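You operate a simulated robot arm through the tools that you are given. There is no shell and no other tool.

You run a simulated two-armed robot. Do the job below in one go: nothing can be reset, and whatever is moved stays where it is left.

TASK
Oil the binding winder, set the strip guide to WIDE and wind on two turns of binding.
Fine: stand the oiler back; oil it and lock the guide before you wind; turn the wheel anticlockwise.
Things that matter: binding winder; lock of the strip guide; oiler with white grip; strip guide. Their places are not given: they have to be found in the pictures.

The check looks at the end state, three seconds after you hand in, the way a careful person would. Anything else that was tipped, shoved, dropped, spilled or broken makes it a failure.

THE ROBOT
Two 7-joint arms with two-finger grippers on one trunk that stands fixed in place. Base frame: the origin is at the foot of the trunk, x ahead of it, y to its left, z up; the work surface is at about z = 780. Lengths are in mm, angles in degrees, forces in N, time in s.
The left shoulder is at [80, 216, 1278], the right one opposite. With the tool pointing down near the work surface each hand reaches from about 160 to 840 mm from the base axis, measured 20 degrees to its own side. Payload 3.43 kg a hand.
The tool frame of a hand sits at the grasp point between the pads (the TCP): z along the fingers, y along the line on which they close. The tips reach 20 mm beyond it. The gripper opens to 124 mm; its body begins 93 mm behind the TCP.
Orientation is told as [roll, pitch, yaw] about the base's x, y, z axes, in that order, counted from this pose: with the fingers straight down and closing along the base's y, the tool's x points along the base's -x, its y along +y and its z along -z.

THE INTERFACE
- The arms move only by the tool jog_arm. It takes "left_deltas", "right_deltas" or both (then of equal length, played together; a hand with none holds still); each is a list of rows, each an object of numbers (a shift or turn left out is 0, a gripper value left out holds the last): "x", "y", "z": the shift along the tool's x, y, z in mm; "rx", "ry", "rz": the turn, a rotation vector about the tool's x, y, z in degrees; "fingers": the finger opening in mm, from 0 to 124. In form: [{"x": .., "y": .., "z": .., "rx": .., "ry": .., "rz": .., "fingers": ..}, ...]. A call has 1 to 20 rows; each row is the pose to reach, as a shift and turn from the pose commanded when the call began, along the tool's axes at that moment. Rows are played at 5 a second. More than 50 mm and 8.6 degrees between two rows, or a gripper value outside its range, and nothing of the call is played. A pose out of reach is approached as far as the arm can. The call stops where the force on the tool passes 40 N (or 10 N more than at its start, if that is more) or the arm is blocked; 0.2 s more then pass. Each finger travels about 72 mm/s and halts on what it meets, pressing with about 26 N; the grip force reading is that of the motor and also rises with nothing between the fingers. The clock runs only during rows and for 0.2 s after the last one: add rows that repeat a pose to give the fingers time. The reply holds the time, the measured pose of the TCP, the force on the tool along the base axes, the opening and the grip force, in the units named above and with some noise, with the torque about the TCP (base axes, N m) and any sound that the robot's microphone picked up.
- Cameras (640 x 400 px; columns grow to the right, rows downward): "scene" is now at [196.4, -53.1, 1451.5]; the picture's right is [-0.59, -0.81, 0.00], its down [-0.42, 0.31, -0.85] and it looks along [0.69, -0.50, -0.52] (base axes); focal length 333 px, centre (320, 200). "left" rides on the left gripper at [82, -14, -140] in its tool frame; the picture's right is [0.17, 0.99, 0.00], its down [-0.83, 0.14, -0.54] and it looks along [-0.53, 0.09, 0.84] (tool axes); focal length 243 px, centre (320, 200). "right" rides on the right gripper at [82, 14, -140] in its tool frame; the picture's right is [-0.17, 0.99, 0.00], its down [-0.83, -0.14, -0.54] and it looks along [-0.53, -0.09, 0.84] (tool axes); focal length 243 px, centre (320, 200).
- get_image(camera): a new picture of that camera. No time passes.
- raise_lower(by): moves the trunk up (or, below 0, down) by that many mm; the arms and the scene camera ride with it, the base frame stays. It gives what a move gives, with no picture.
- aim_head(pan, tilt): turns the head with the scene camera to pan (to the left, within 80 degrees either way) and tilt (down, from -29 to 69), counted from straight ahead of the robot (the tilt from the chest, where the trunk bows). It gives what a move gives.
- measure_at(camera, pixels): for up to 12 pixels [column, row] of the newest picture of that camera ("zoom" is the newest enlarged one), the place [x, y, z] in the base frame of the surface seen there, good to about 2 mm. No time passes.
- inspect(camera, box): a new picture of the part [left, top, right, bottom] of that camera's present view, enlarged. No time passes.
- job_done(): hands the job in; it is judged then, once.

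Open the grippers and draw the arms clear of the work before you hand the job in, unless the task says otherwise.

The tools are called after "Request:" as name(argument=value, ...) on one line, values as JSON. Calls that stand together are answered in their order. jog_arm: Moves the arms, as the interface text tells. Its arguments: {"type":"object","properties":{"left_deltas":{"type":"array","items":{"type":"object","properties":{"x":{"type":"number"},"y":{"type":"number"},"z":{"type":"number"},"rx":{"type":"number"},"ry":{"type":"number"},"rz":{"type":"number"},"fingers":{"type":"number"}}}},"right_deltas":{"type":"array","items":{"type":"object","properties":{"x":{"type":"number"},"y":{"type":"number"},"z":{"type":"number"},"rx":{"type":"number"},"ry":{"type":"number"},"rz":{"type":"number"},"fingers":{"type":"number"}}}}},"required":[]} The other tools are called the same way: raise_lower (by) moves the trunk up or down; aim_head (pan, tilt) turns the head that bears the scene camera; get_image (camera) takes a picture; measure_at (camera, pixels) gives the place of the surface under pixels of a picture; inspect (camera, box) takes an enlarged picture of a part of a camera's view; job_done () hands the job in.

At the start:

```text
t: 0.0
left_position: [351.4, -48.4, 1271.1]
left_tool_rot: [0.0, 0.0, 0.0]
left_ft_force: [0.3, 0.2, 0.9]
left_torque: [0.02, 0.0, 0.05]
left_finger_gap: 124.3
left_finger_force: 0.0
right_position: [390.2, -523.6, 1190.7]
right_tool_rot: [0.1, 0.0, -0.1]
right_ft_force: [0.2, 0.0, -0.1]
right_torque: [0.04, 0.04, -0.03]
right_finger_gap: 124.3
right_finger_force: 0.1
trunk travel left (down, up): [-434.0, 156.0]
head pan, tilt (commanded): [-36.1, 31.6]
```

scene: 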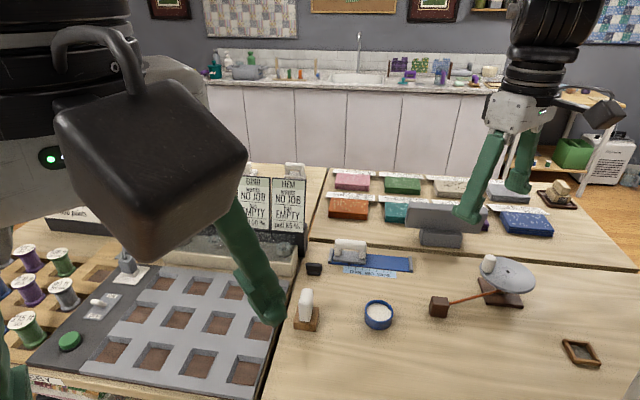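
right: 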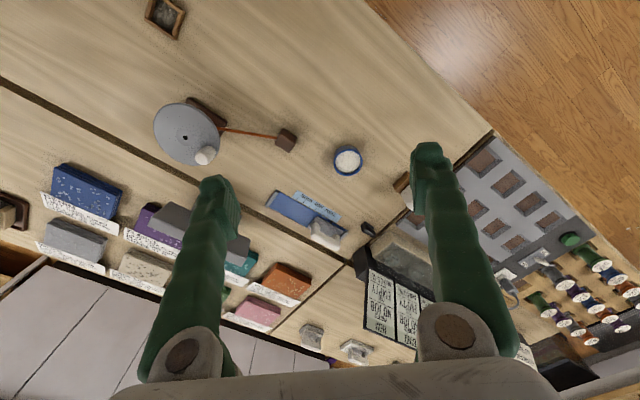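
left: 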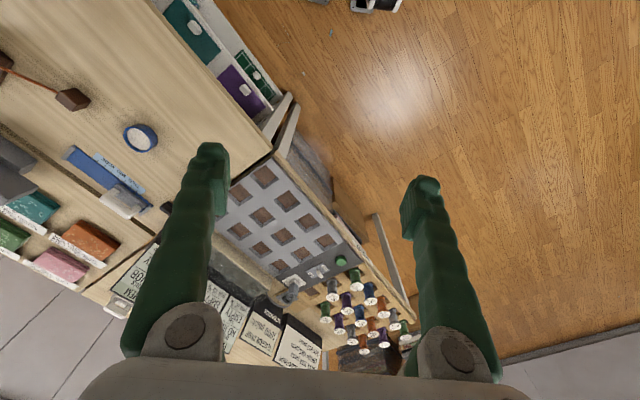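

The scene shows a winder-like wheel at about (505,275), a blue guide at (370,258), and a white-gripped thing at (305,310). I take enlarged pictures of these to identify them.

Request:
inspect(camera="scene", box=[280, 220, 440, 340])

Request:
inspect(camera="scene", box=[410, 220, 620, 380])

Request:
inspect(camera="right", box=[130, 80, 370, 230])

```text
3.33 times, centred on (360, 280) of scene
```

zoom: 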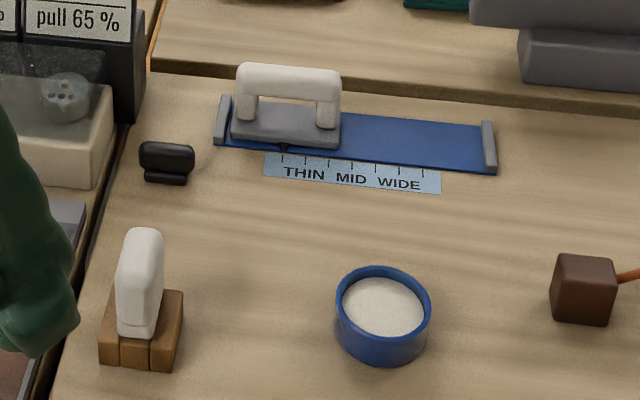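

```text
2.50 times, centred on (515, 300) of scene
```

zoom: 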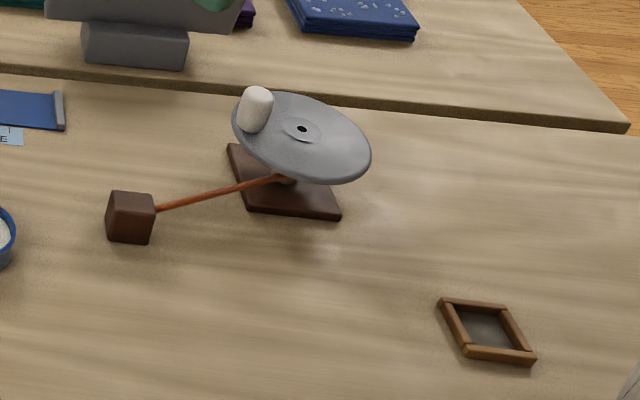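

```text
2.67 times, centred on (250, 155) of right
```

zoom: 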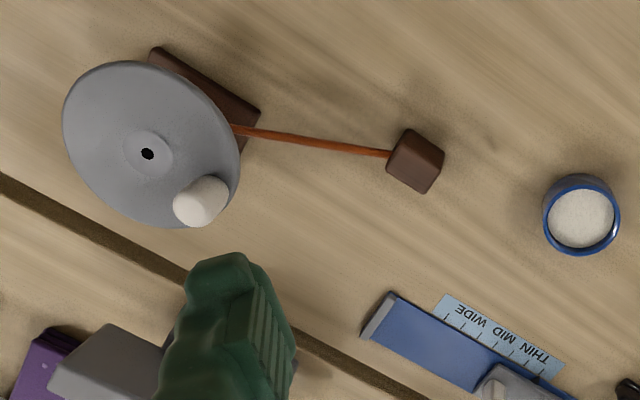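

The guide (white handle on a blue rail with THIN/MID/WIDE scale), a black thing left of it, the white-gripped oiler in a wood block, and the disc with a knob are visible. I measure key points in the latest scene picture.

Request:
get_image(camera="scene")

Request:
measure_at(camera="scene", pixels=[[306, 292], [306, 325], [349, 243], [337, 262], [402, 272], [314, 268], [488, 262], [511, 271], [532, 285], [438, 303], [378, 308], [580, 352]])

```text
taken
```

scene: 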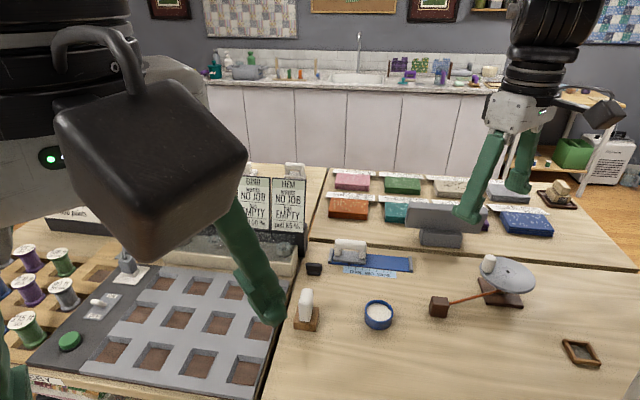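

```text
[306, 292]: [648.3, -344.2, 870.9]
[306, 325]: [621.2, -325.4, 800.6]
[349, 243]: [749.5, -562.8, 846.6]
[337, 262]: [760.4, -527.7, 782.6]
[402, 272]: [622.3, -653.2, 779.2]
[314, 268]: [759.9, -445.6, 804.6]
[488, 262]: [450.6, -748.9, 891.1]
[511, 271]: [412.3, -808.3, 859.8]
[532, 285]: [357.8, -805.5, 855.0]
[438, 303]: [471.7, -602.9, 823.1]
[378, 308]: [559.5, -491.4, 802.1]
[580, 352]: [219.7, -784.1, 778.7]
```

Targets are on the right side; the left arm blocks the view. I move the left hand to the left, away from the work.

Request:
jog_arm(left_deltas=[{"y": 45}, {"y": 90}, {"y": 135}, {"y": 180}, {"y": 225}, {"y": 270}, {"y": 315}, {"y": 360}])

Request:
aim_head(pan=-50, tilt=40)

Request:
get_image(camera="scene")

```text
t: 1.8
left_position: [332.4, 258.5, 1213.9]
left_tool_rot: [-0.1, 0.1, -0.1]
left_ft_force: [0.6, 0.4, -0.2]
left_torque: [-0.03, 0.01, 0.02]
left_finger_gap: 123.7
left_finger_force: 0.0
left hand out of reach, approached as far as the arm can: row 5, 6, 7, 8
right_position: [390.0, -523.1, 1190.8]
right_tool_rot: [0.1, 0.0, 0.0]
right_ft_force: [-0.4, 0.4, 0.7]
right_torque: [-0.01, 0.06, -0.01]
right_finger_gap: 123.9
right_finger_force: 0.2
trunk travel left (down, up): [-434.0, 156.0]
head pan, tilt (commanded): [-36.1, 31.6]
```

```text
t: 2.6
left_position: [333.3, 258.4, 1214.3]
left_tool_rot: [-0.1, -0.1, -0.1]
left_ft_force: [0.5, 0.2, 0.0]
left_torque: [0.03, -0.02, -0.03]
left_finger_gap: 124.1
left_finger_force: 0.1
right_position: [390.8, -524.5, 1191.3]
right_tool_rot: [0.0, 0.0, 0.1]
right_ft_force: [-0.1, 0.0, 0.2]
right_torque: [0.02, 0.02, 0.0]
right_finger_gap: 124.0
right_finger_force: 0.1
trunk travel left (down, up): [-434.0, 156.0]
head pan, tilt (commanded): [-50.0, 40.0]
```

```text
taken
```

scene: 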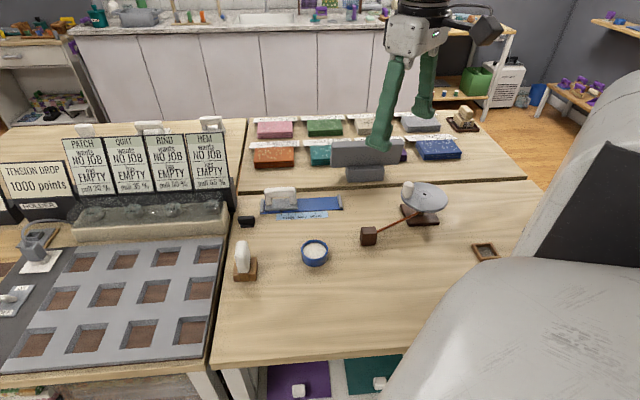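

The view is clear now. I zoom in on the oiler/guide area and on the winder.

Request:
inspect(camera="scene", box=[220, 175, 348, 290])

Request:
measure_at(camera="zoom", pixels=[[120, 380], [115, 500], [60, 520], [180, 510], [130, 230], [110, 260], [275, 70], [350, 100], [270, 145], [205, 130], [615, 155], [480, 370]])

Request:
inspect(camera="scene", box=[350, 160, 510, 270])

```text
3.48 times, centred on (284, 232) of scene
```

zoom: 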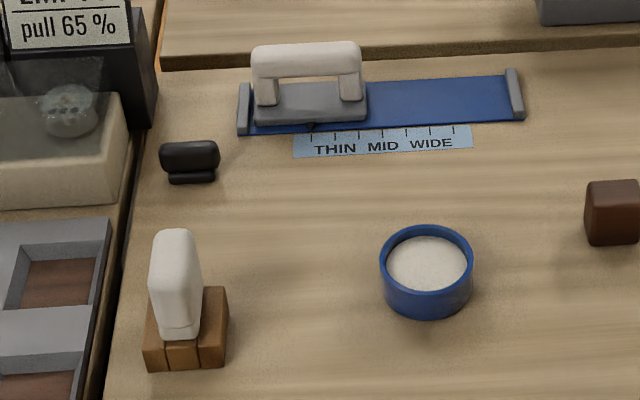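

```text
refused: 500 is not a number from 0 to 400
```

```text
3.64 times, centred on (430, 215) of scene
```

zoom: 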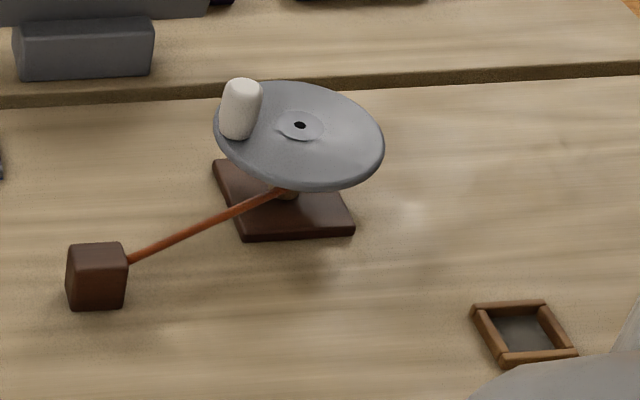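

The winder disc has a central dark hub (300,125), knob at (242,108). I measure points on the disc to find its tilt and height.

Request:
measure_at(camera="zoom", pixels=[[300, 126], [285, 118], [320, 130], [240, 88], [238, 125], [360, 165], [270, 95], [345, 110], [300, 175], [250, 150], [100, 250], [340, 222]])

Request:
inspect(camera="scene", box=[220, 175, 348, 255])

```text
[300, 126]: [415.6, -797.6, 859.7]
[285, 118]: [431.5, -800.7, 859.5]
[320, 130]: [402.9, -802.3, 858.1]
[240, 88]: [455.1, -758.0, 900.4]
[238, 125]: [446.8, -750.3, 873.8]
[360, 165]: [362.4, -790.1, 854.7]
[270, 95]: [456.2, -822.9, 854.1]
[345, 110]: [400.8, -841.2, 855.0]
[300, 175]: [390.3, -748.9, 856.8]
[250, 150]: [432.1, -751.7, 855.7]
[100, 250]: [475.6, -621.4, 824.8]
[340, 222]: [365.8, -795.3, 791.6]
```

```text
5.00 times, centred on (284, 215) of scene
```

zoom: 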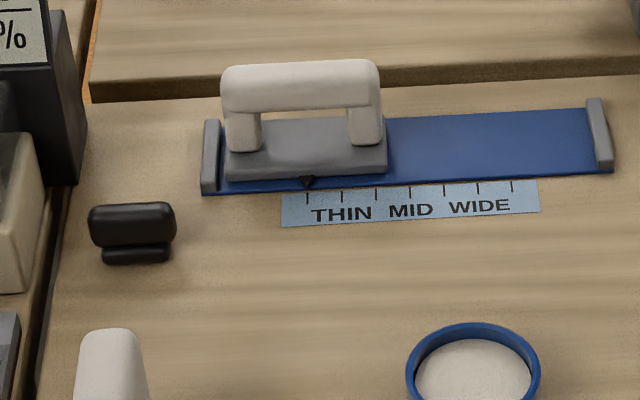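

The disc is horizontal with top at z≈857, hub at about (413,-800). The guide pointer sits at the first tick at zoom (307,182), WIDE's tick at (478,188). I move the right hand up close to view the black piece, guide and oiler with the wrist camera.

Request:
jog_arm(right_deltas=[{"x": -30, "y": 12, "z": 24}, {"x": -60, "y": 25, "z": 48}, {"x": -90, "y": 37, "z": 72}, {"x": -120, "y": 50, "z": 96}, {"x": -150, "y": 62, "z": 120}, {"x": -180, "y": 75, "z": 144}, {"x": -210, "y": 87, "z": 168}, {"x": -237, "y": 99, "z": 191}, {"x": -237, "y": 99, "z": 191}])

Request:
get_image(camera="right")

```text
t: 4.6
left_position: [332.2, 258.0, 1214.6]
left_tool_rot: [-0.1, 0.0, 0.0]
left_ft_force: [-0.3, -0.8, 0.5]
left_torque: [0.05, 0.04, -0.02]
left_finger_gap: 124.1
left_finger_force: 0.1
right_position: [629.0, -427.2, 1000.6]
right_tool_rot: [0.1, -0.2, 0.0]
right_ft_force: [-0.7, 0.7, 0.8]
right_torque: [-0.01, 0.0, -0.01]
right_finger_gap: 123.8
right_finger_force: 0.0
trunk travel left (down, up): [-434.0, 156.0]
head pan, tilt (commanded): [-50.0, 40.0]
```

```text
taken
```

right: 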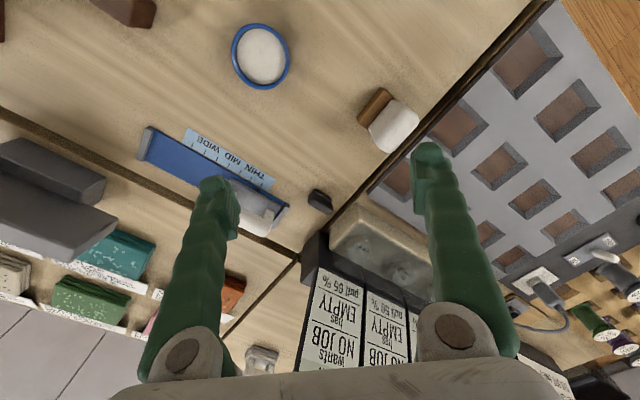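

The wrist picture shows the black piece at (320,200), the guide at (215,170), the oiler at (393,125). I zoom into them.

Request:
inspect(camera="right", box=[270, 70, 430, 230])

Request:
inspect(camera="right", box=[280, 170, 360, 220])

Request:
measure_at(camera="zoom", pixels=[[300, 190], [320, 230], [350, 270], [280, 210], [360, 230], [310, 280], [390, 300], [270, 170]])

```text
2.50 times, centred on (350, 150) of right
```

zoom: 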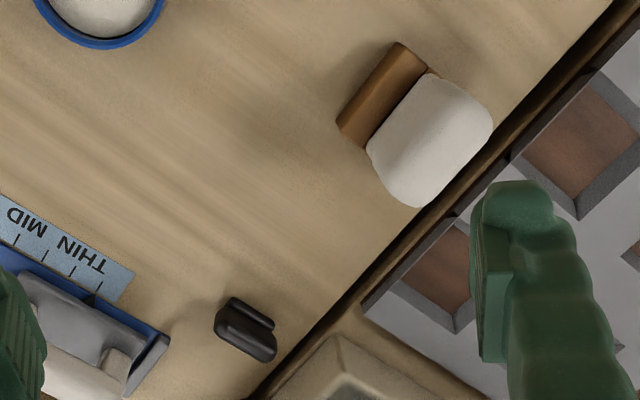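

```text
8.00 times, centred on (320, 195) of right
```

zoom: 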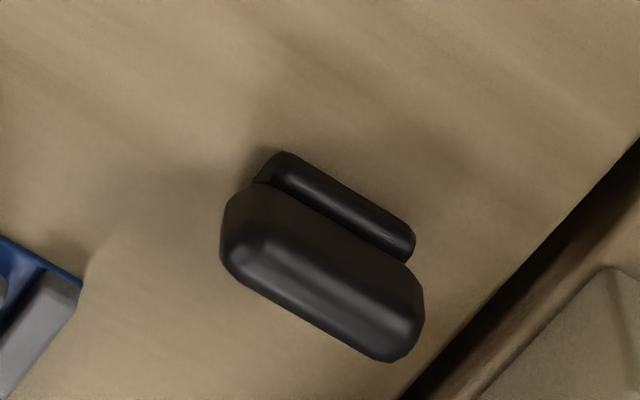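

```text
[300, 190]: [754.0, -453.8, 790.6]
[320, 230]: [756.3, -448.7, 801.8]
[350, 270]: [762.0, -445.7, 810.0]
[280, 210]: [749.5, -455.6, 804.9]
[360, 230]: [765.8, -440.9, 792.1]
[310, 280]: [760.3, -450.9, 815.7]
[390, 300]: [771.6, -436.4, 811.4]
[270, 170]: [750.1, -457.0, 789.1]
```

The black piece has a tall slab and a low bar in front of it; it might be a flip lock. I look at it from the scene camera at highest zoom, and at the guide's slider too.

Request:
inspect(camera="scene", box=[230, 205, 270, 235])

Request:
inspect(camera="scene", box=[255, 180, 350, 230])

Request:
measure_at(camera="zoom", pixels=[[70, 60], [170, 60], [90, 140], [110, 200], [200, 200], [160, 205], [390, 195], [470, 190], [560, 160], [40, 150], [570, 90], [300, 260]])

Request:
inspect(camera="right", box=[120, 110, 300, 240])

```text
13.33 times, centred on (250, 220) of scene
```

zoom: 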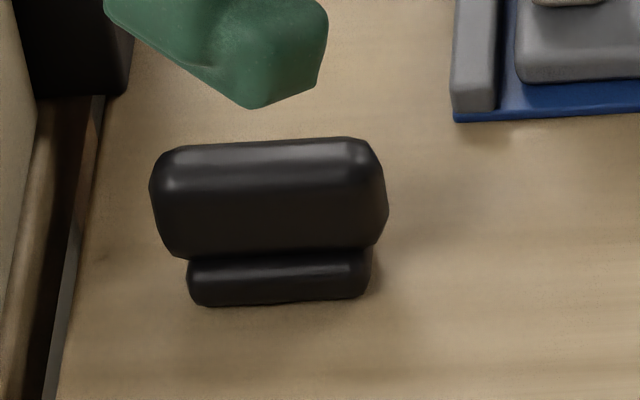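

```text
6.74 times, centred on (302, 205) of scene
```

zoom: 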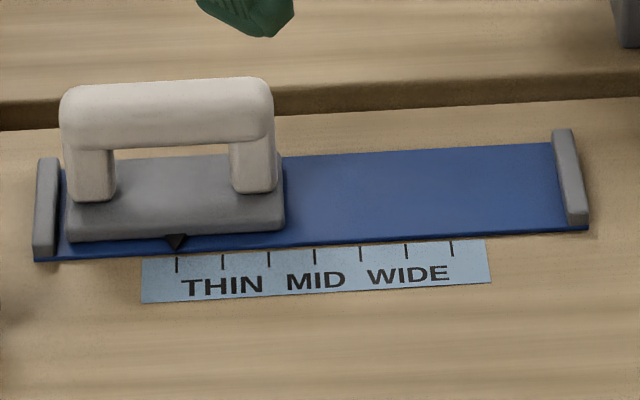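

```text
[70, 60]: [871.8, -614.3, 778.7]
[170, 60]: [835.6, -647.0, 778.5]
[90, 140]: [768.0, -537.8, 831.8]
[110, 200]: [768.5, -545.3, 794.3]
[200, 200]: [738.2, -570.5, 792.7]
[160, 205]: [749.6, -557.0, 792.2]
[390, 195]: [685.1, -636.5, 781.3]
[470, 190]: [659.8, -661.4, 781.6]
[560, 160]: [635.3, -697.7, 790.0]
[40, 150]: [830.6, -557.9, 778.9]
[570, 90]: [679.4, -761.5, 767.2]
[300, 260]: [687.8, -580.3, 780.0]
```

```text
3.08 times, centred on (210, 175) of right
```

zoom: 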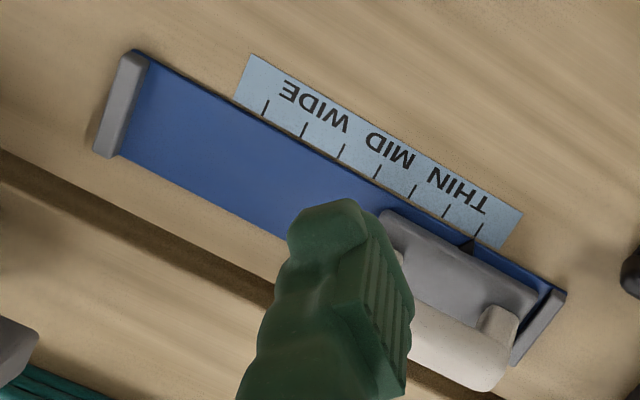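

The scale ticks show WIDE's tick as the sixth (scene zoom (406,250)), the pointer at the first (177,242). To see the lock's profile, I bring the wrist camera round to look along the rail at a low angle, first yaw and shift.

Request:
jog_arm(right_deltas=[{"x": -1, "y": -24, "z": 17, "rz": -6.6}, {"x": -2, "y": -47, "z": 33, "rz": -13.2}, {"x": -3, "y": -70, "z": 50, "rz": -19.8}, {"x": -4, "y": -94, "z": 67, "rz": -26.4}, {"x": -6, "y": -118, "z": 84, "rz": -33}, {"x": -7, "y": -141, "z": 100, "rz": -39.7}, {"x": -7, "y": -141, "z": 100, "rz": -39.7}])

Request:
get_image(camera="right")

```text
t: 6.2
left_position: [332.7, 256.6, 1214.4]
left_tool_rot: [-0.1, 0.1, -0.2]
left_ft_force: [0.4, 0.5, 0.1]
left_torque: [-0.03, -0.01, 0.01]
left_finger_gap: 123.9
left_finger_force: 0.1
right_position: [636.1, -564.5, 900.9]
right_tool_rot: [-0.1, 0.0, 39.8]
right_ft_force: [-0.2, -0.4, -0.2]
right_torque: [-0.03, 0.0, 0.02]
right_finger_gap: 124.0
right_finger_force: 0.0
trunk travel left (down, up): [-434.0, 156.0]
head pan, tilt (commanded): [-50.0, 40.0]
```

```text
taken
```

right: 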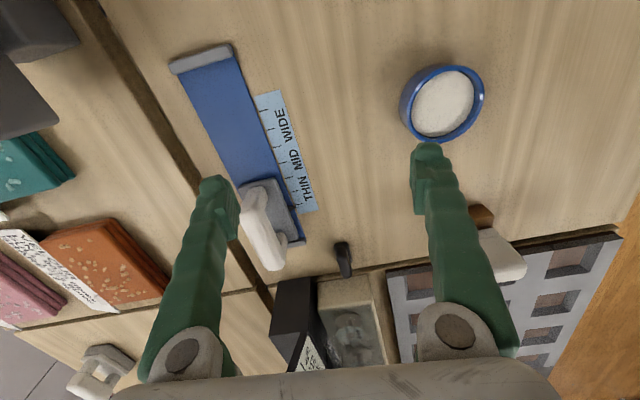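

Camera now looks along the rail; the lock is at (343,258). I pitch the hand to get a flatter view.

Request:
jog_arm(right_deltas=[{"z": 4, "ry": -7}, {"z": 9, "ry": -14}, {"z": 14, "ry": -21}, {"z": 18, "ry": -28}, {"z": 22, "ry": -35}, {"z": 22, "ry": -35}])

Request:
get_image(camera="right")

```text
t: 7.6
left_position: [334.2, 259.1, 1213.9]
left_tool_rot: [0.0, 0.0, 0.0]
left_ft_force: [-1.1, 0.6, 0.4]
left_torque: [0.02, 0.0, -0.01]
left_finger_gap: 123.8
left_finger_force: 0.1
right_position: [634.9, -565.6, 879.0]
right_tool_rot: [-0.2, -35.0, 39.6]
right_ft_force: [0.9, -0.2, 0.0]
right_torque: [-0.02, -0.01, -0.01]
right_finger_gap: 124.0
right_finger_force: 0.0
trunk travel left (down, up): [-434.0, 156.0]
head pan, tilt (commanded): [-50.0, 40.0]
```

```text
taken
```

right: 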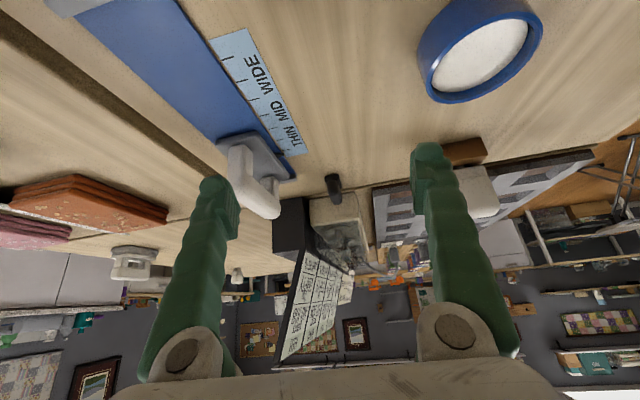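

The lock now shows at (333,186). I zoom in on it and on the slider.

Request:
inspect(camera="right", box=[305, 165, 365, 210])

Request:
inspect(camera="right", box=[200, 100, 320, 230])

```text
8.89 times, centred on (335, 188) of right
```

zoom: 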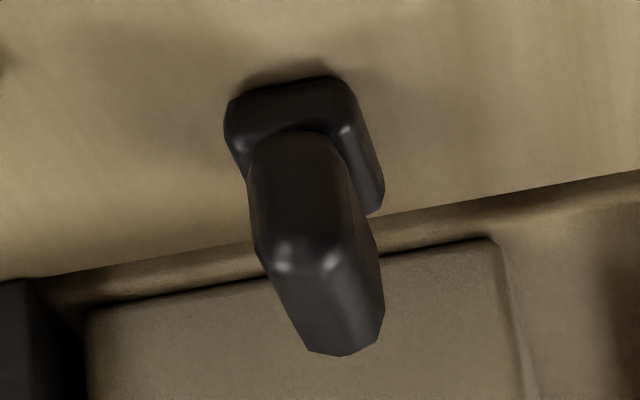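

```text
3.08 times, centred on (260, 165) of right
```

zoom: 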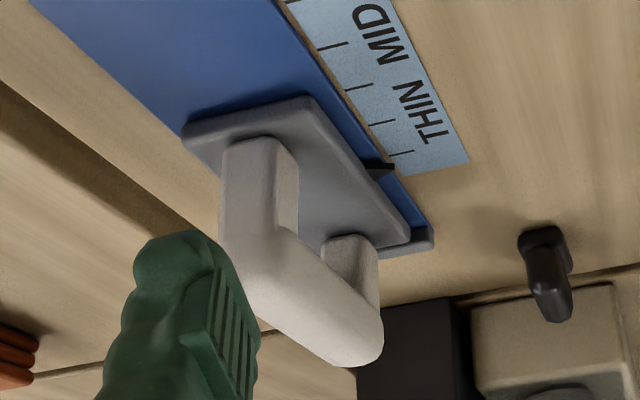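

The lock is a base with an upright paddle on it. I measure points on its surfaces to learn its lean and dimensions.

Request:
inspect(camera="right", box=[315, 170, 355, 205])

Request:
measure_at(camera="zoom", pixels=[[300, 140], [300, 200], [290, 250], [340, 280], [340, 330], [360, 360], [400, 300], [380, 200], [410, 170], [330, 100], [220, 130], [385, 250]])

Request:
inspect(camera="scene", box=[230, 205, 270, 235])

Request:
measure_at(camera="zoom", pixels=[[165, 160], [270, 145], [375, 150], [165, 240], [270, 200], [270, 240], [370, 235], [200, 265], [280, 268], [360, 260], [280, 292], [370, 180]])

```text
11.43 times, centred on (335, 188) of right
```

zoom: 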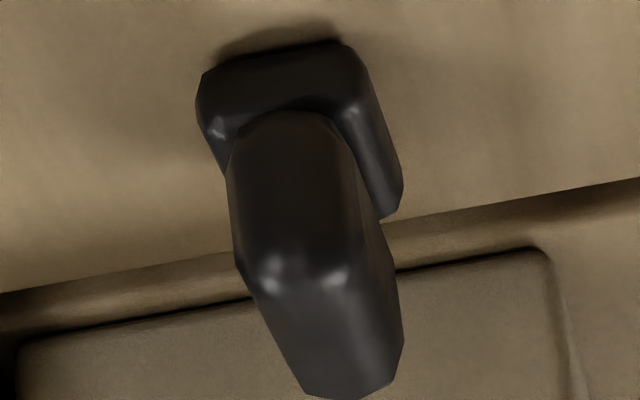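

```text
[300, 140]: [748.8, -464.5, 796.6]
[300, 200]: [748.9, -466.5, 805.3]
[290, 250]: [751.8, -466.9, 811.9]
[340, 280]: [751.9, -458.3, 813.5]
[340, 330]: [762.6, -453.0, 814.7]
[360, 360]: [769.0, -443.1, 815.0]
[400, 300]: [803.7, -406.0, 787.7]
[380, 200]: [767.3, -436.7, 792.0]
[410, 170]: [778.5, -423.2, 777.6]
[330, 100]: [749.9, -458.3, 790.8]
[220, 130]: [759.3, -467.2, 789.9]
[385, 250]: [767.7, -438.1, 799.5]
```

```text
13.33 times, centred on (250, 220) of scene
```

zoom: 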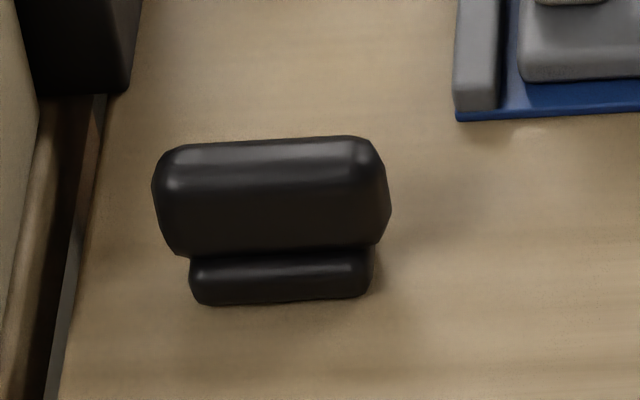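

```text
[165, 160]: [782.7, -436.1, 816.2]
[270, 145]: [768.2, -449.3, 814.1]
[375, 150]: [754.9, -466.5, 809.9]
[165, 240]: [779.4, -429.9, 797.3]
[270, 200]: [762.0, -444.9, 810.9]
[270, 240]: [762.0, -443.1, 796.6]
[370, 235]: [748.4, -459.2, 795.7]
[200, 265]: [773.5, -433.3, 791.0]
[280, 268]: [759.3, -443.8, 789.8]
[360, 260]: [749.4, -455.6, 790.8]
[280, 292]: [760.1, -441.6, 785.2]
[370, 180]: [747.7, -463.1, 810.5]
```

The lock's bar spans z 795–815 on a base up to z≈791; it looks like a bar handle. Next I raise the hand, straighten it, and move to look at the oiler near (635,-335).

Request:
jog_arm(right_deltas=[{"x": -19.5, "z": -28, "ry": 7}, {"x": -39, "z": -55.7, "ry": 14}, {"x": -50.6, "y": 38, "z": -47.5, "ry": 21}, {"x": -62.2, "y": 76, "z": -39.4, "ry": 28}, {"x": -73.9, "y": 114, "z": -31.2, "ry": 35}, {"x": -85.5, "y": 152, "z": -23, "ry": 35}, {"x": -97.2, "y": 190.4, "z": -14.9, "ry": 35}, {"x": -97.2, "y": 190.4, "z": -14.9, "ry": 35}])

Request:
get_image(camera="right")

```text
t: 9.4
left_position: [333.5, 256.4, 1213.5]
left_tool_rot: [-0.1, -0.1, 0.0]
left_ft_force: [0.7, 0.2, -0.2]
left_torque: [0.03, -0.03, 0.02]
left_finger_gap: 123.8
left_finger_force: 0.1
right_position: [571.7, -374.9, 945.3]
right_tool_rot: [0.1, 0.0, 39.5]
right_ft_force: [-0.4, -0.4, 0.4]
right_torque: [0.0, 0.0, 0.0]
right_finger_gap: 124.2
right_finger_force: 0.1
trunk travel left (down, up): [-434.0, 156.0]
head pan, tilt (commanded): [-50.0, 40.0]
```

```text
taken
```

right: 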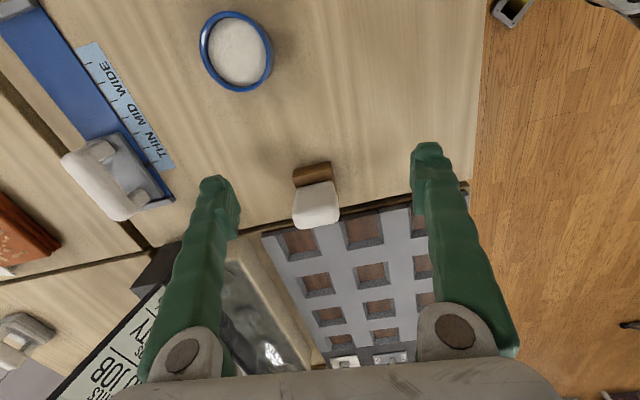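

The oiler is at (315,200) in the wrist view, squarely aligned with the hand's yaw. I zoom in and measure its top, block and edges.

Request:
inspect(camera="right", box=[270, 145, 360, 245])

Request:
measure_at(camera="zoom", pixels=[[120, 90], [230, 70], [130, 140], [235, 125], [160, 200], [250, 190], [110, 280], [260, 290], [180, 240], [130, 160], [235, 150], [180, 310]])

Request:
inspect(camera="scene", box=[220, 230, 270, 290])

Request:
measure_at(camera="zoom", pixels=[[150, 80], [190, 80], [150, 200], [190, 200], [150, 250], [170, 290], [220, 250], [240, 290], [240, 200], [110, 290], [60, 300], [140, 310]])

```text
4.00 times, centred on (315, 195) of right
```

zoom: 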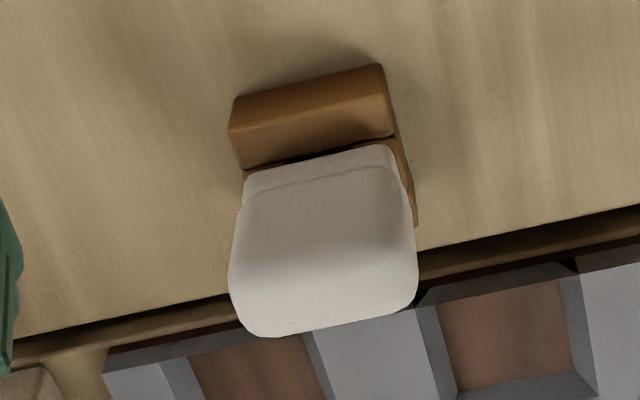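

```text
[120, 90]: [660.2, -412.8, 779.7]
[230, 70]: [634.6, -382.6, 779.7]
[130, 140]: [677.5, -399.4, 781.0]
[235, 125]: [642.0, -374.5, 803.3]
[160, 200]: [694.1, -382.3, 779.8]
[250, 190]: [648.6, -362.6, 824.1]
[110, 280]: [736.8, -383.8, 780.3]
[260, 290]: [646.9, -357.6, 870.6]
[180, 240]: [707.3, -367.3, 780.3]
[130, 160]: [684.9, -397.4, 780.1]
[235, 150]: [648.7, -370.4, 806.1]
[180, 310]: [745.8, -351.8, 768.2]
```

```text
6.67 times, centred on (245, 260) of scene
```

zoom: 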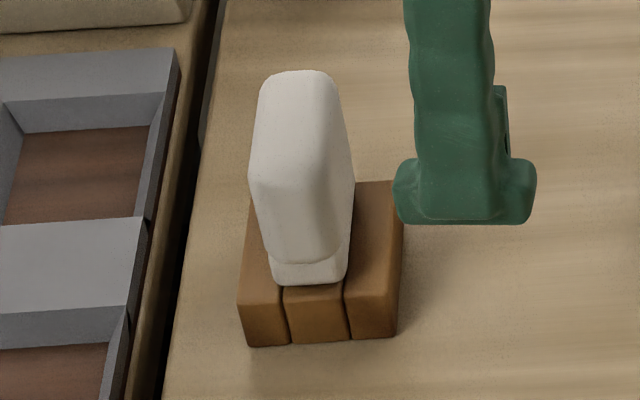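

```text
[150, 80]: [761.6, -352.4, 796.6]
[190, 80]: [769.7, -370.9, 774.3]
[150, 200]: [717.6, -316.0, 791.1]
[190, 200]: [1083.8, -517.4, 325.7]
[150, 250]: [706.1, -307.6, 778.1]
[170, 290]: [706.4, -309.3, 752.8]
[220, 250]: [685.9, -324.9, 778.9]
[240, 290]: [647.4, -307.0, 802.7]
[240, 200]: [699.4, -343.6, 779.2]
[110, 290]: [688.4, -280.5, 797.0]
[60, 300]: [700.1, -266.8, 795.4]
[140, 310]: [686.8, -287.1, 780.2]
```

The oiler's white body sits in a slot between two wooden walls. I measure its outline in both pictures with right pixel positions.

Request:
measure_at(camera="zoom", pixels=[[300, 80], [265, 110], [340, 110], [290, 160], [255, 175], [350, 175], [290, 220], [300, 250], [310, 275], [375, 200], [375, 300], [265, 310]])

Request:
inspect(camera="right", box=[270, 145, 360, 245])

Request:
measure_at(camera="zoom", pixels=[[250, 110], [375, 80], [250, 155], [385, 125], [260, 185], [390, 160], [240, 240], [410, 240], [245, 300], [400, 300], [320, 250], [320, 325]])

```text
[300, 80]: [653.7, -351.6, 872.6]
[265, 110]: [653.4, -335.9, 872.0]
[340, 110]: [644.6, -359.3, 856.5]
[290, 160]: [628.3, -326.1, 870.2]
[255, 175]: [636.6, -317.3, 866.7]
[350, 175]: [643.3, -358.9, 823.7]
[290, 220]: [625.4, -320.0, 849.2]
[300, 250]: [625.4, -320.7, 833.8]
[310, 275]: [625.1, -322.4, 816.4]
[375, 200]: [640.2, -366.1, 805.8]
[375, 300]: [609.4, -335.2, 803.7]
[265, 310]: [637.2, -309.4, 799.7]
```

```text
4.00 times, centred on (315, 195) of right
```

zoom: 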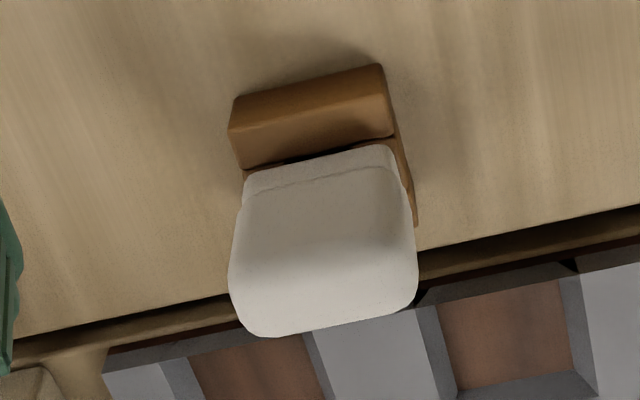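

```text
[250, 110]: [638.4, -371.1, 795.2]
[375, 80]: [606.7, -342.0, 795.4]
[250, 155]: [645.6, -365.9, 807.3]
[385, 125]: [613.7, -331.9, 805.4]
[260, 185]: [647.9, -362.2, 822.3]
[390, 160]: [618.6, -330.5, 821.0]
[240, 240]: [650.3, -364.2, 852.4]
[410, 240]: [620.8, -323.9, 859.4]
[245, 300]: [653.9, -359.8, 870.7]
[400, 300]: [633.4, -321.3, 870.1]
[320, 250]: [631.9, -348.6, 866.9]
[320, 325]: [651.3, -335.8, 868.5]
```

The oiler body spans about 51 mm across (along the hand's y) and 25 mm thick, top z≈871. Now I zoom on the guide in the same wrist picture and measure pointer and ticks.

Request:
inspect(camera="right", box=[40, 40, 190, 230])

Request:
measure_at(camera="zoom", pixels=[[320, 200], [250, 280], [300, 330], [380, 330]])

Request:
inspect(camera="scene", box=[260, 185, 345, 225])

```text
2.11 times, centred on (115, 135) of right
```

zoom: 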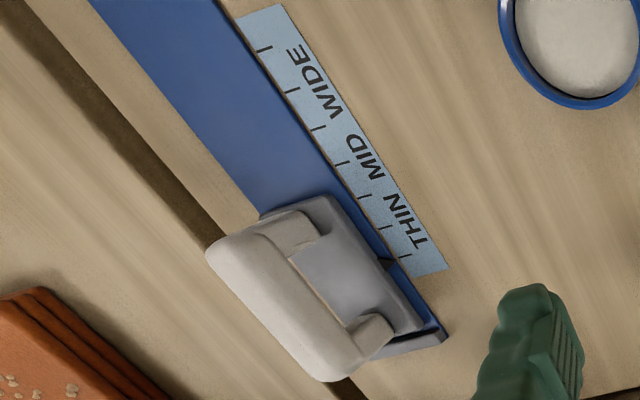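

```text
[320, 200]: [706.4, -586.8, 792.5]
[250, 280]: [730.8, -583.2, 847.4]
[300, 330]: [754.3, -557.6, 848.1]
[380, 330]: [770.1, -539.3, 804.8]
```

```text
7.53 times, centred on (302, 205) of scene
```

zoom: 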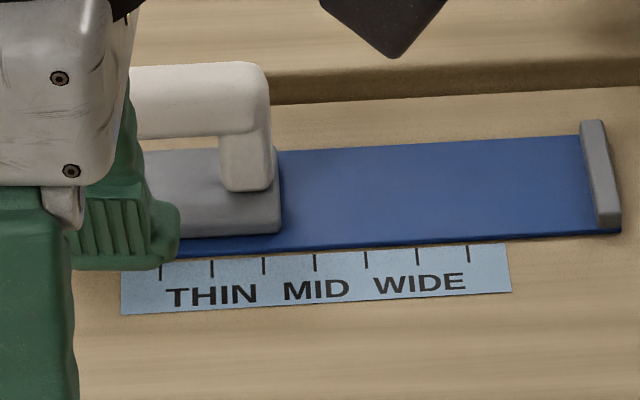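

I measure tick positions and pointer to get the exact travel needed.

Request:
measure_at(camera="zoom", pixels=[[161, 262], [212, 262], [264, 260], [315, 258], [366, 256], [417, 254], [468, 251], [212, 290], [316, 285], [419, 280], [600, 215], [260, 240]])

Request:
inspect(camera="right", box=[100, 120, 190, 220])

Request:
measure_at(camera="zoom", pixels=[[100, 100], [200, 100], [320, 200], [280, 150], [250, 180], [300, 250], [400, 200], [200, 300], [150, 200], [100, 250], [350, 320], [420, 300]])

```text
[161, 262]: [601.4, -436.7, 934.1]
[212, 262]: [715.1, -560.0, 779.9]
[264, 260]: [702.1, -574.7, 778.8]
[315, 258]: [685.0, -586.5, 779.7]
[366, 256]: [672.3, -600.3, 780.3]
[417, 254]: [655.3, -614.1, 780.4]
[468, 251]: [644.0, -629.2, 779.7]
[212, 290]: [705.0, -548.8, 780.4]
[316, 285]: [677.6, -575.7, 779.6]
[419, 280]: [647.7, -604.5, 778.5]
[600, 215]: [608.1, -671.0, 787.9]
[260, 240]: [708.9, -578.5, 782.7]
```

```text
4.00 times, centred on (145, 170) of right
```

zoom: 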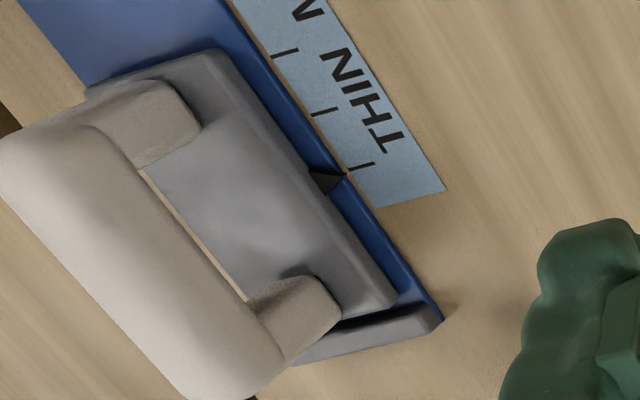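

```text
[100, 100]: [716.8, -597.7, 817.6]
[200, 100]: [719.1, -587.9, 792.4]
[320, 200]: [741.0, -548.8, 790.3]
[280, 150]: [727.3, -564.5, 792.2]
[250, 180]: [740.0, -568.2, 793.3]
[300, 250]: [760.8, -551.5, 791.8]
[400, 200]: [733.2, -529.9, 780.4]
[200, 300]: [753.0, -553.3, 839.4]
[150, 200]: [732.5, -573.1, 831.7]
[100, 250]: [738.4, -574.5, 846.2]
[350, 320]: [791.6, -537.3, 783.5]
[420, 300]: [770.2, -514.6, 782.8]
```

Tick spacing is ~20 mm and WIDE is 5 ticks (≈100 mm) from the pointer. I measure the rail/label edges for an exact direction.

Request:
inspect(camera="scene", box=[260, 185, 345, 225])

Request:
measure_at(camera="zoom", pixels=[[290, 152], [360, 148], [430, 144], [500, 140], [570, 136], [290, 237], [360, 234], [430, 231], [500, 228], [570, 226], [125, 311], [508, 290]])

Request:
measure_at(camera="zoom", pixels=[[150, 85], [180, 84], [220, 82], [250, 80], [150, 125], [200, 122], [250, 118], [265, 90], [240, 180], [585, 125], [610, 220], [200, 230]])

```text
7.53 times, centred on (302, 205) of scene
```

zoom: 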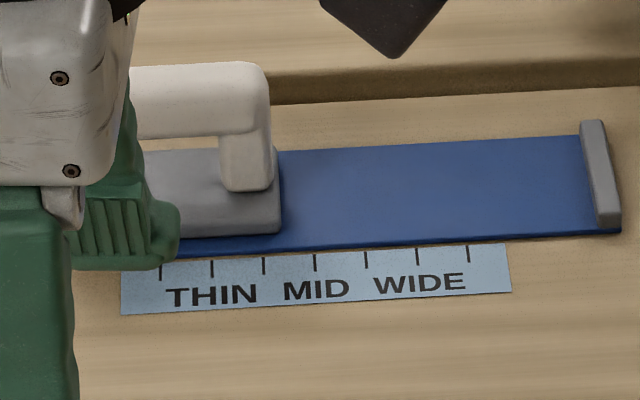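

```text
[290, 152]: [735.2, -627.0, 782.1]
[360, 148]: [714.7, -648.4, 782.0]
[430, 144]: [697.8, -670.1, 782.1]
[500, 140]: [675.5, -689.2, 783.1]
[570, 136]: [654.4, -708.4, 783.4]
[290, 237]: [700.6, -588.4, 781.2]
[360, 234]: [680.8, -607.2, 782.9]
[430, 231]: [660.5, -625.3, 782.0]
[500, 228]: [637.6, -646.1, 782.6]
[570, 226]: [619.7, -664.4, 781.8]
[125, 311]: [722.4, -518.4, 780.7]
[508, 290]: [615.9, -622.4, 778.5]
```

```text
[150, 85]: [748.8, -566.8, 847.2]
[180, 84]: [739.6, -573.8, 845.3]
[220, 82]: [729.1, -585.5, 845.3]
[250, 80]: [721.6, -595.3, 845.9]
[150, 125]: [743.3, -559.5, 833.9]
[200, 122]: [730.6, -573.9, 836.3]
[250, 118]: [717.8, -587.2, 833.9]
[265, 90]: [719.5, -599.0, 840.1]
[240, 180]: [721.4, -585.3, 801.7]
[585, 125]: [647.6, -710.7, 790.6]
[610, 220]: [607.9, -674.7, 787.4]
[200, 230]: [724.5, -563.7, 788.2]
```

The rail runs at about 44.5° yaw with the handle bar at z≈848. Since the final guide position and the winder are near the reach limit, I raise the right hand and turn to yaw 44.5° before lowering the trunk.

Request:
jog_arm(right_deltas=[{"z": -40, "rz": -2.5}, {"z": -80, "rz": -5}, {"z": -120, "rz": -5}, {"z": -160, "rz": -5}, {"z": -160, "rz": -5}])

Request:
raise_lower(by=-140)

Request:
get_image(camera="scene")

Request:
get_image(camera="right")

```text
t: 10.6
left_position: [333.4, 256.7, 1214.2]
left_tool_rot: [-0.2, 0.1, -0.1]
left_ft_force: [1.2, -0.4, -0.4]
left_torque: [-0.02, 0.01, -0.04]
left_finger_gap: 124.0
left_finger_force: 0.1
right_position: [568.3, -374.1, 1107.7]
right_tool_rot: [0.0, 0.0, 44.7]
right_ft_force: [0.4, 0.6, -0.3]
right_torque: [0.02, 0.03, 0.02]
right_finger_gap: 123.7
right_finger_force: 0.0
trunk travel left (down, up): [-434.0, 156.0]
head pan, tilt (commanded): [-50.0, 40.0]
```

```text
t: 12.2
left_position: [344.5, 256.1, 1051.1]
left_tool_rot: [-0.1, 6.9, 0.1]
left_ft_force: [0.3, -0.2, 0.4]
left_torque: [-0.02, 0.01, 0.01]
left_finger_gap: 124.1
left_finger_force: 0.0
right_position: [567.0, -374.5, 967.0]
right_tool_rot: [0.0, -0.1, 44.7]
right_ft_force: [-0.3, -0.1, -0.4]
right_torque: [-0.02, -0.01, 0.01]
right_finger_gap: 123.7
right_finger_force: 0.1
trunk travel left (down, up): [-294.0, 296.0]
head pan, tilt (commanded): [-50.0, 40.0]
```

```text
taken
```

scene: 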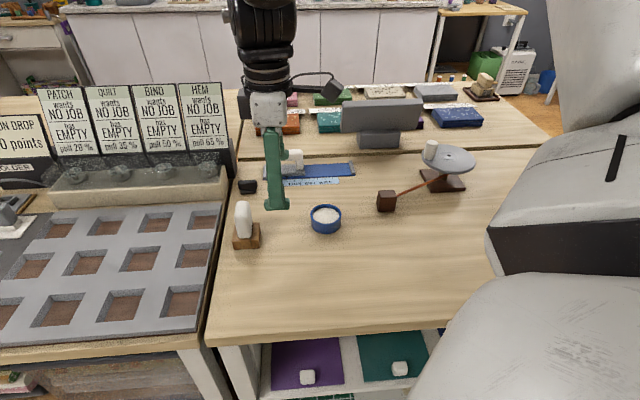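

```text
taken
```

right: 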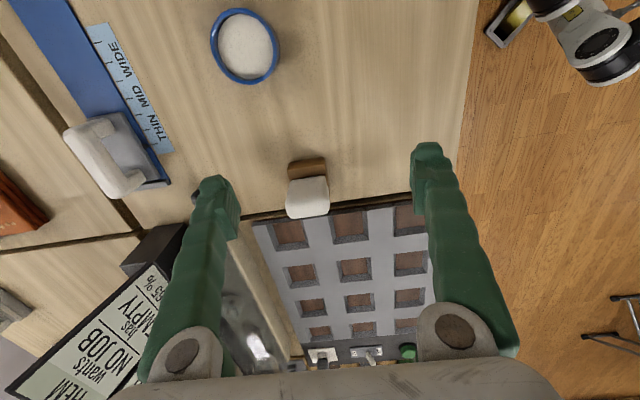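

The trunk is lowered by 140. I check the heights of the grey stand and items behind the rail so the hand will not touch them.

Request:
measure_at(camera="scene", pixels=[[345, 110], [345, 128], [418, 105], [380, 138], [430, 148], [458, 158], [470, 155], [456, 172], [290, 155], [286, 125], [330, 120], [325, 215]])

Request:
inspect(camera="scene", box=[260, 80, 480, 220])

```text
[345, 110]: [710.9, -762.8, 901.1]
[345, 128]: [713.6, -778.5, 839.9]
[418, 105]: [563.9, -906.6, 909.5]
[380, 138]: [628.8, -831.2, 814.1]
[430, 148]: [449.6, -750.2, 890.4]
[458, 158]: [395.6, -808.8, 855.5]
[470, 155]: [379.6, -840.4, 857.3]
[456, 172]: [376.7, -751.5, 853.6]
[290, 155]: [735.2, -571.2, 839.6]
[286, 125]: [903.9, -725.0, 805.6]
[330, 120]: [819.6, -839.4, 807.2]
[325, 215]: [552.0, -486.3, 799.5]
```

```text
2.86 times, centred on (370, 150) of scene
```

zoom: 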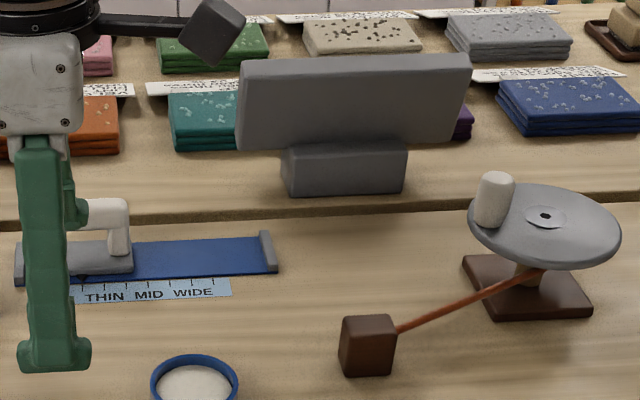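

The grey stand's panel is at z 840–910 and ~110 mm behind the rail, so the hand clears it. I measure the slider handle's bar from the wrist camera for a grasp center.

Request:
inspect(camera="right", box=[50, 95, 185, 215])

Request:
measure_at(camera="zoom", pixels=[[130, 130], [150, 150], [175, 130], [200, 200], [180, 215], [230, 195], [240, 280], [225, 290], [265, 265], [330, 250], [250, 110], [350, 195]])

```text
3.33 times, centred on (118, 155) of right
```

zoom: 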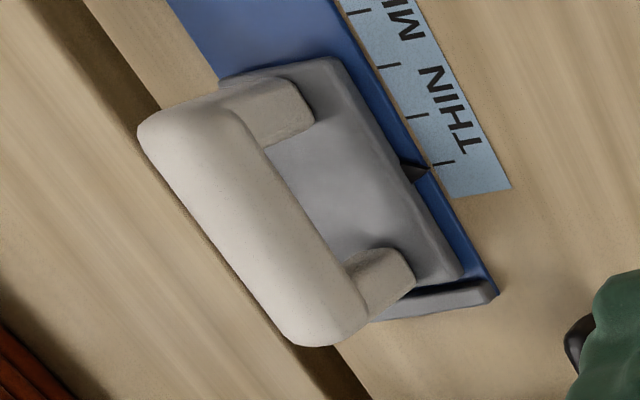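

```text
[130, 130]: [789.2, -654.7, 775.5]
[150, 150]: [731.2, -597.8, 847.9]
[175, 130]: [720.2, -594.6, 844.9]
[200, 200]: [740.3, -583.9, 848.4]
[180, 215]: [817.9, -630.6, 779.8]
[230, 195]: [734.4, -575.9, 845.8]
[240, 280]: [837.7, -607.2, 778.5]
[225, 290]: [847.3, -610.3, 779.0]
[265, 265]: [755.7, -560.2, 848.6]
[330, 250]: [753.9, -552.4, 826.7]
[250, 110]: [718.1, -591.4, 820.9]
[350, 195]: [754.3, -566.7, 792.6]
```

Handle bar centre is about (746,-571), top z≈848, about 22 mm thick. I move above it at height 967 and set the fingers to 80 mm.

Request:
jog_arm(right_deltas=[{"x": 2, "y": -44, "fingers": 80}, {"x": 4, "y": -88, "fingers": 80}, {"x": 6, "y": -132, "fingers": 80}, {"x": 8, "y": -176, "fingers": 80}, {"x": 9.5, "y": -221, "fingers": 80}, {"x": 10.9, "y": -265.5, "fingers": 80}, {"x": 10.9, "y": -265.5, "fingers": 80}, {"x": 10.9, "y": -265.5, "fingers": 80}])

Request:
get_image(camera="right")

Request:
get_image(camera="scene")

```text
t: 14.0
left_position: [345.6, 256.4, 1050.7]
left_tool_rot: [-0.1, 6.8, 0.0]
left_ft_force: [0.0, 0.6, 0.4]
left_torque: [-0.01, -0.04, -0.02]
left_finger_gap: 124.1
left_finger_force: 0.1
right_position: [694.1, -556.0, 953.2]
right_tool_rot: [-0.2, -0.2, 44.8]
right_ft_force: [-0.3, 0.0, -0.8]
right_torque: [0.04, 0.04, 0.0]
right_finger_gap: 80.0
right_finger_force: 0.0
right hand out of reach, approached as far as the arm can: row 5, 6, 7, 8
trunk travel left (down, up): [-294.0, 296.0]
head pan, tilt (commanded): [-50.0, 40.0]
```

```text
taken
```

right: 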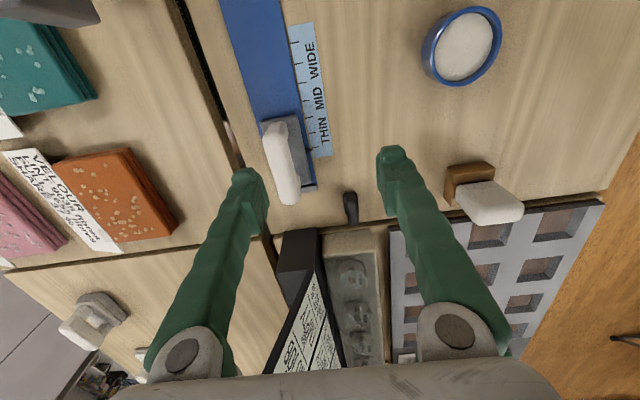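

```text
taken
```

scene: 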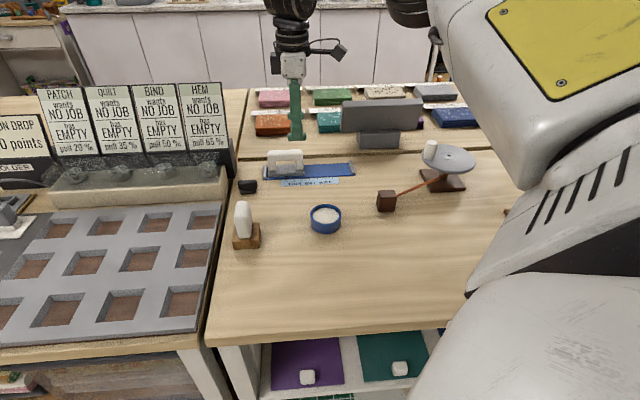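

With a vertical tool the point over the handle is out of reach (hand stopped at (694,-556,953)). I tilt the hand 15° about the bar's axis so that it leans toward the robot, and see where it lands.

Request:
jog_arm(right_deltas=[{"rx": 5}, {"rx": 10}, {"rx": 15}, {"rx": 15}, {"rx": 15}])

Request:
get_image(camera="right")

```text
t: 15.2
left_position: [345.5, 257.3, 1050.6]
left_tool_rot: [-0.1, 6.9, 0.0]
left_ft_force: [0.6, -0.2, -0.3]
left_torque: [-0.06, 0.0, -0.01]
left_finger_gap: 124.0
left_finger_force: 0.0
right_position: [695.1, -557.7, 951.4]
right_tool_rot: [-15.0, 0.0, 44.7]
right_ft_force: [-0.9, -0.6, -0.9]
right_torque: [-0.02, 0.0, 0.0]
right_finger_gap: 79.8
right_finger_force: 0.1
trunk travel left (down, up): [-294.0, 296.0]
head pan, tilt (commanded): [-50.0, 40.0]
```

```text
taken
```

right: 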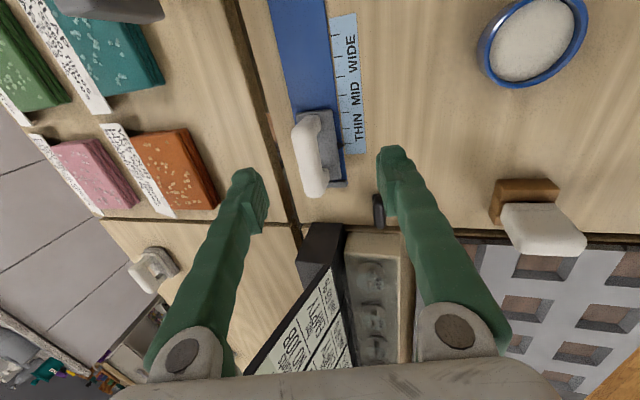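

The commanded pose equals the reached one, tilt is -15° roll. Now I move over the handle at height 900.

Request:
jog_arm(right_deltas=[{"x": -13.5, "y": -15.2, "z": 30.7}, {"x": -26.9, "y": -30.4, "z": 61.4}, {"x": -26.9, "y": -30.4, "z": 61.4}])

Request:
get_image(camera="right")

Request:
get_image(camera="scene")

```text
t: 16.0
left_position: [343.5, 257.1, 1050.8]
left_tool_rot: [-0.1, 6.9, 0.0]
left_ft_force: [0.5, 0.6, 0.6]
left_torque: [0.01, 0.0, -0.05]
left_finger_gap: 123.8
left_finger_force: 0.1
right_position: [744.6, -571.9, 900.6]
right_tool_rot: [-14.9, 0.1, 44.7]
right_ft_force: [-0.5, -0.1, -0.2]
right_torque: [0.05, 0.0, 0.05]
right_finger_gap: 80.2
right_finger_force: 0.1
trunk travel left (down, up): [-294.0, 296.0]
head pan, tilt (commanded): [-50.0, 40.0]
```

```text
taken
```

right: 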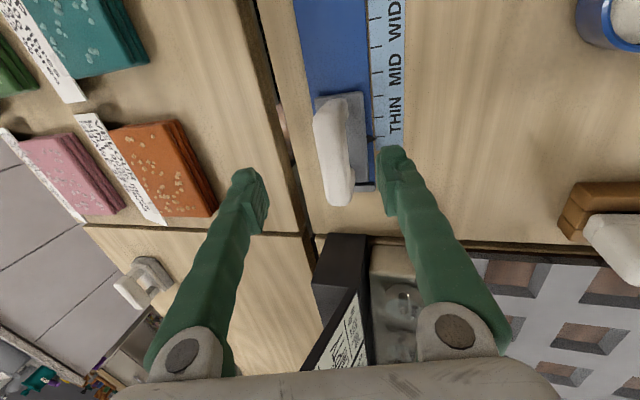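

```text
taken
```

scene: 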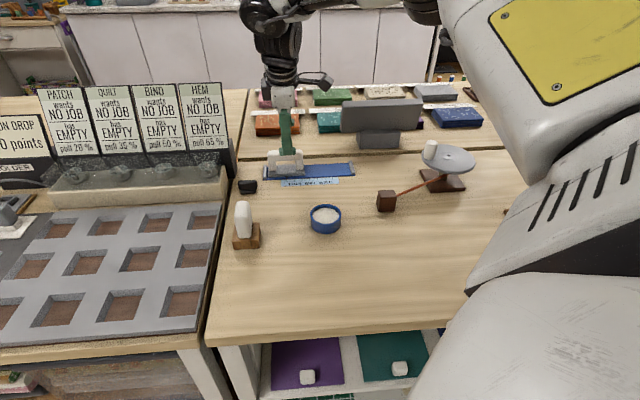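

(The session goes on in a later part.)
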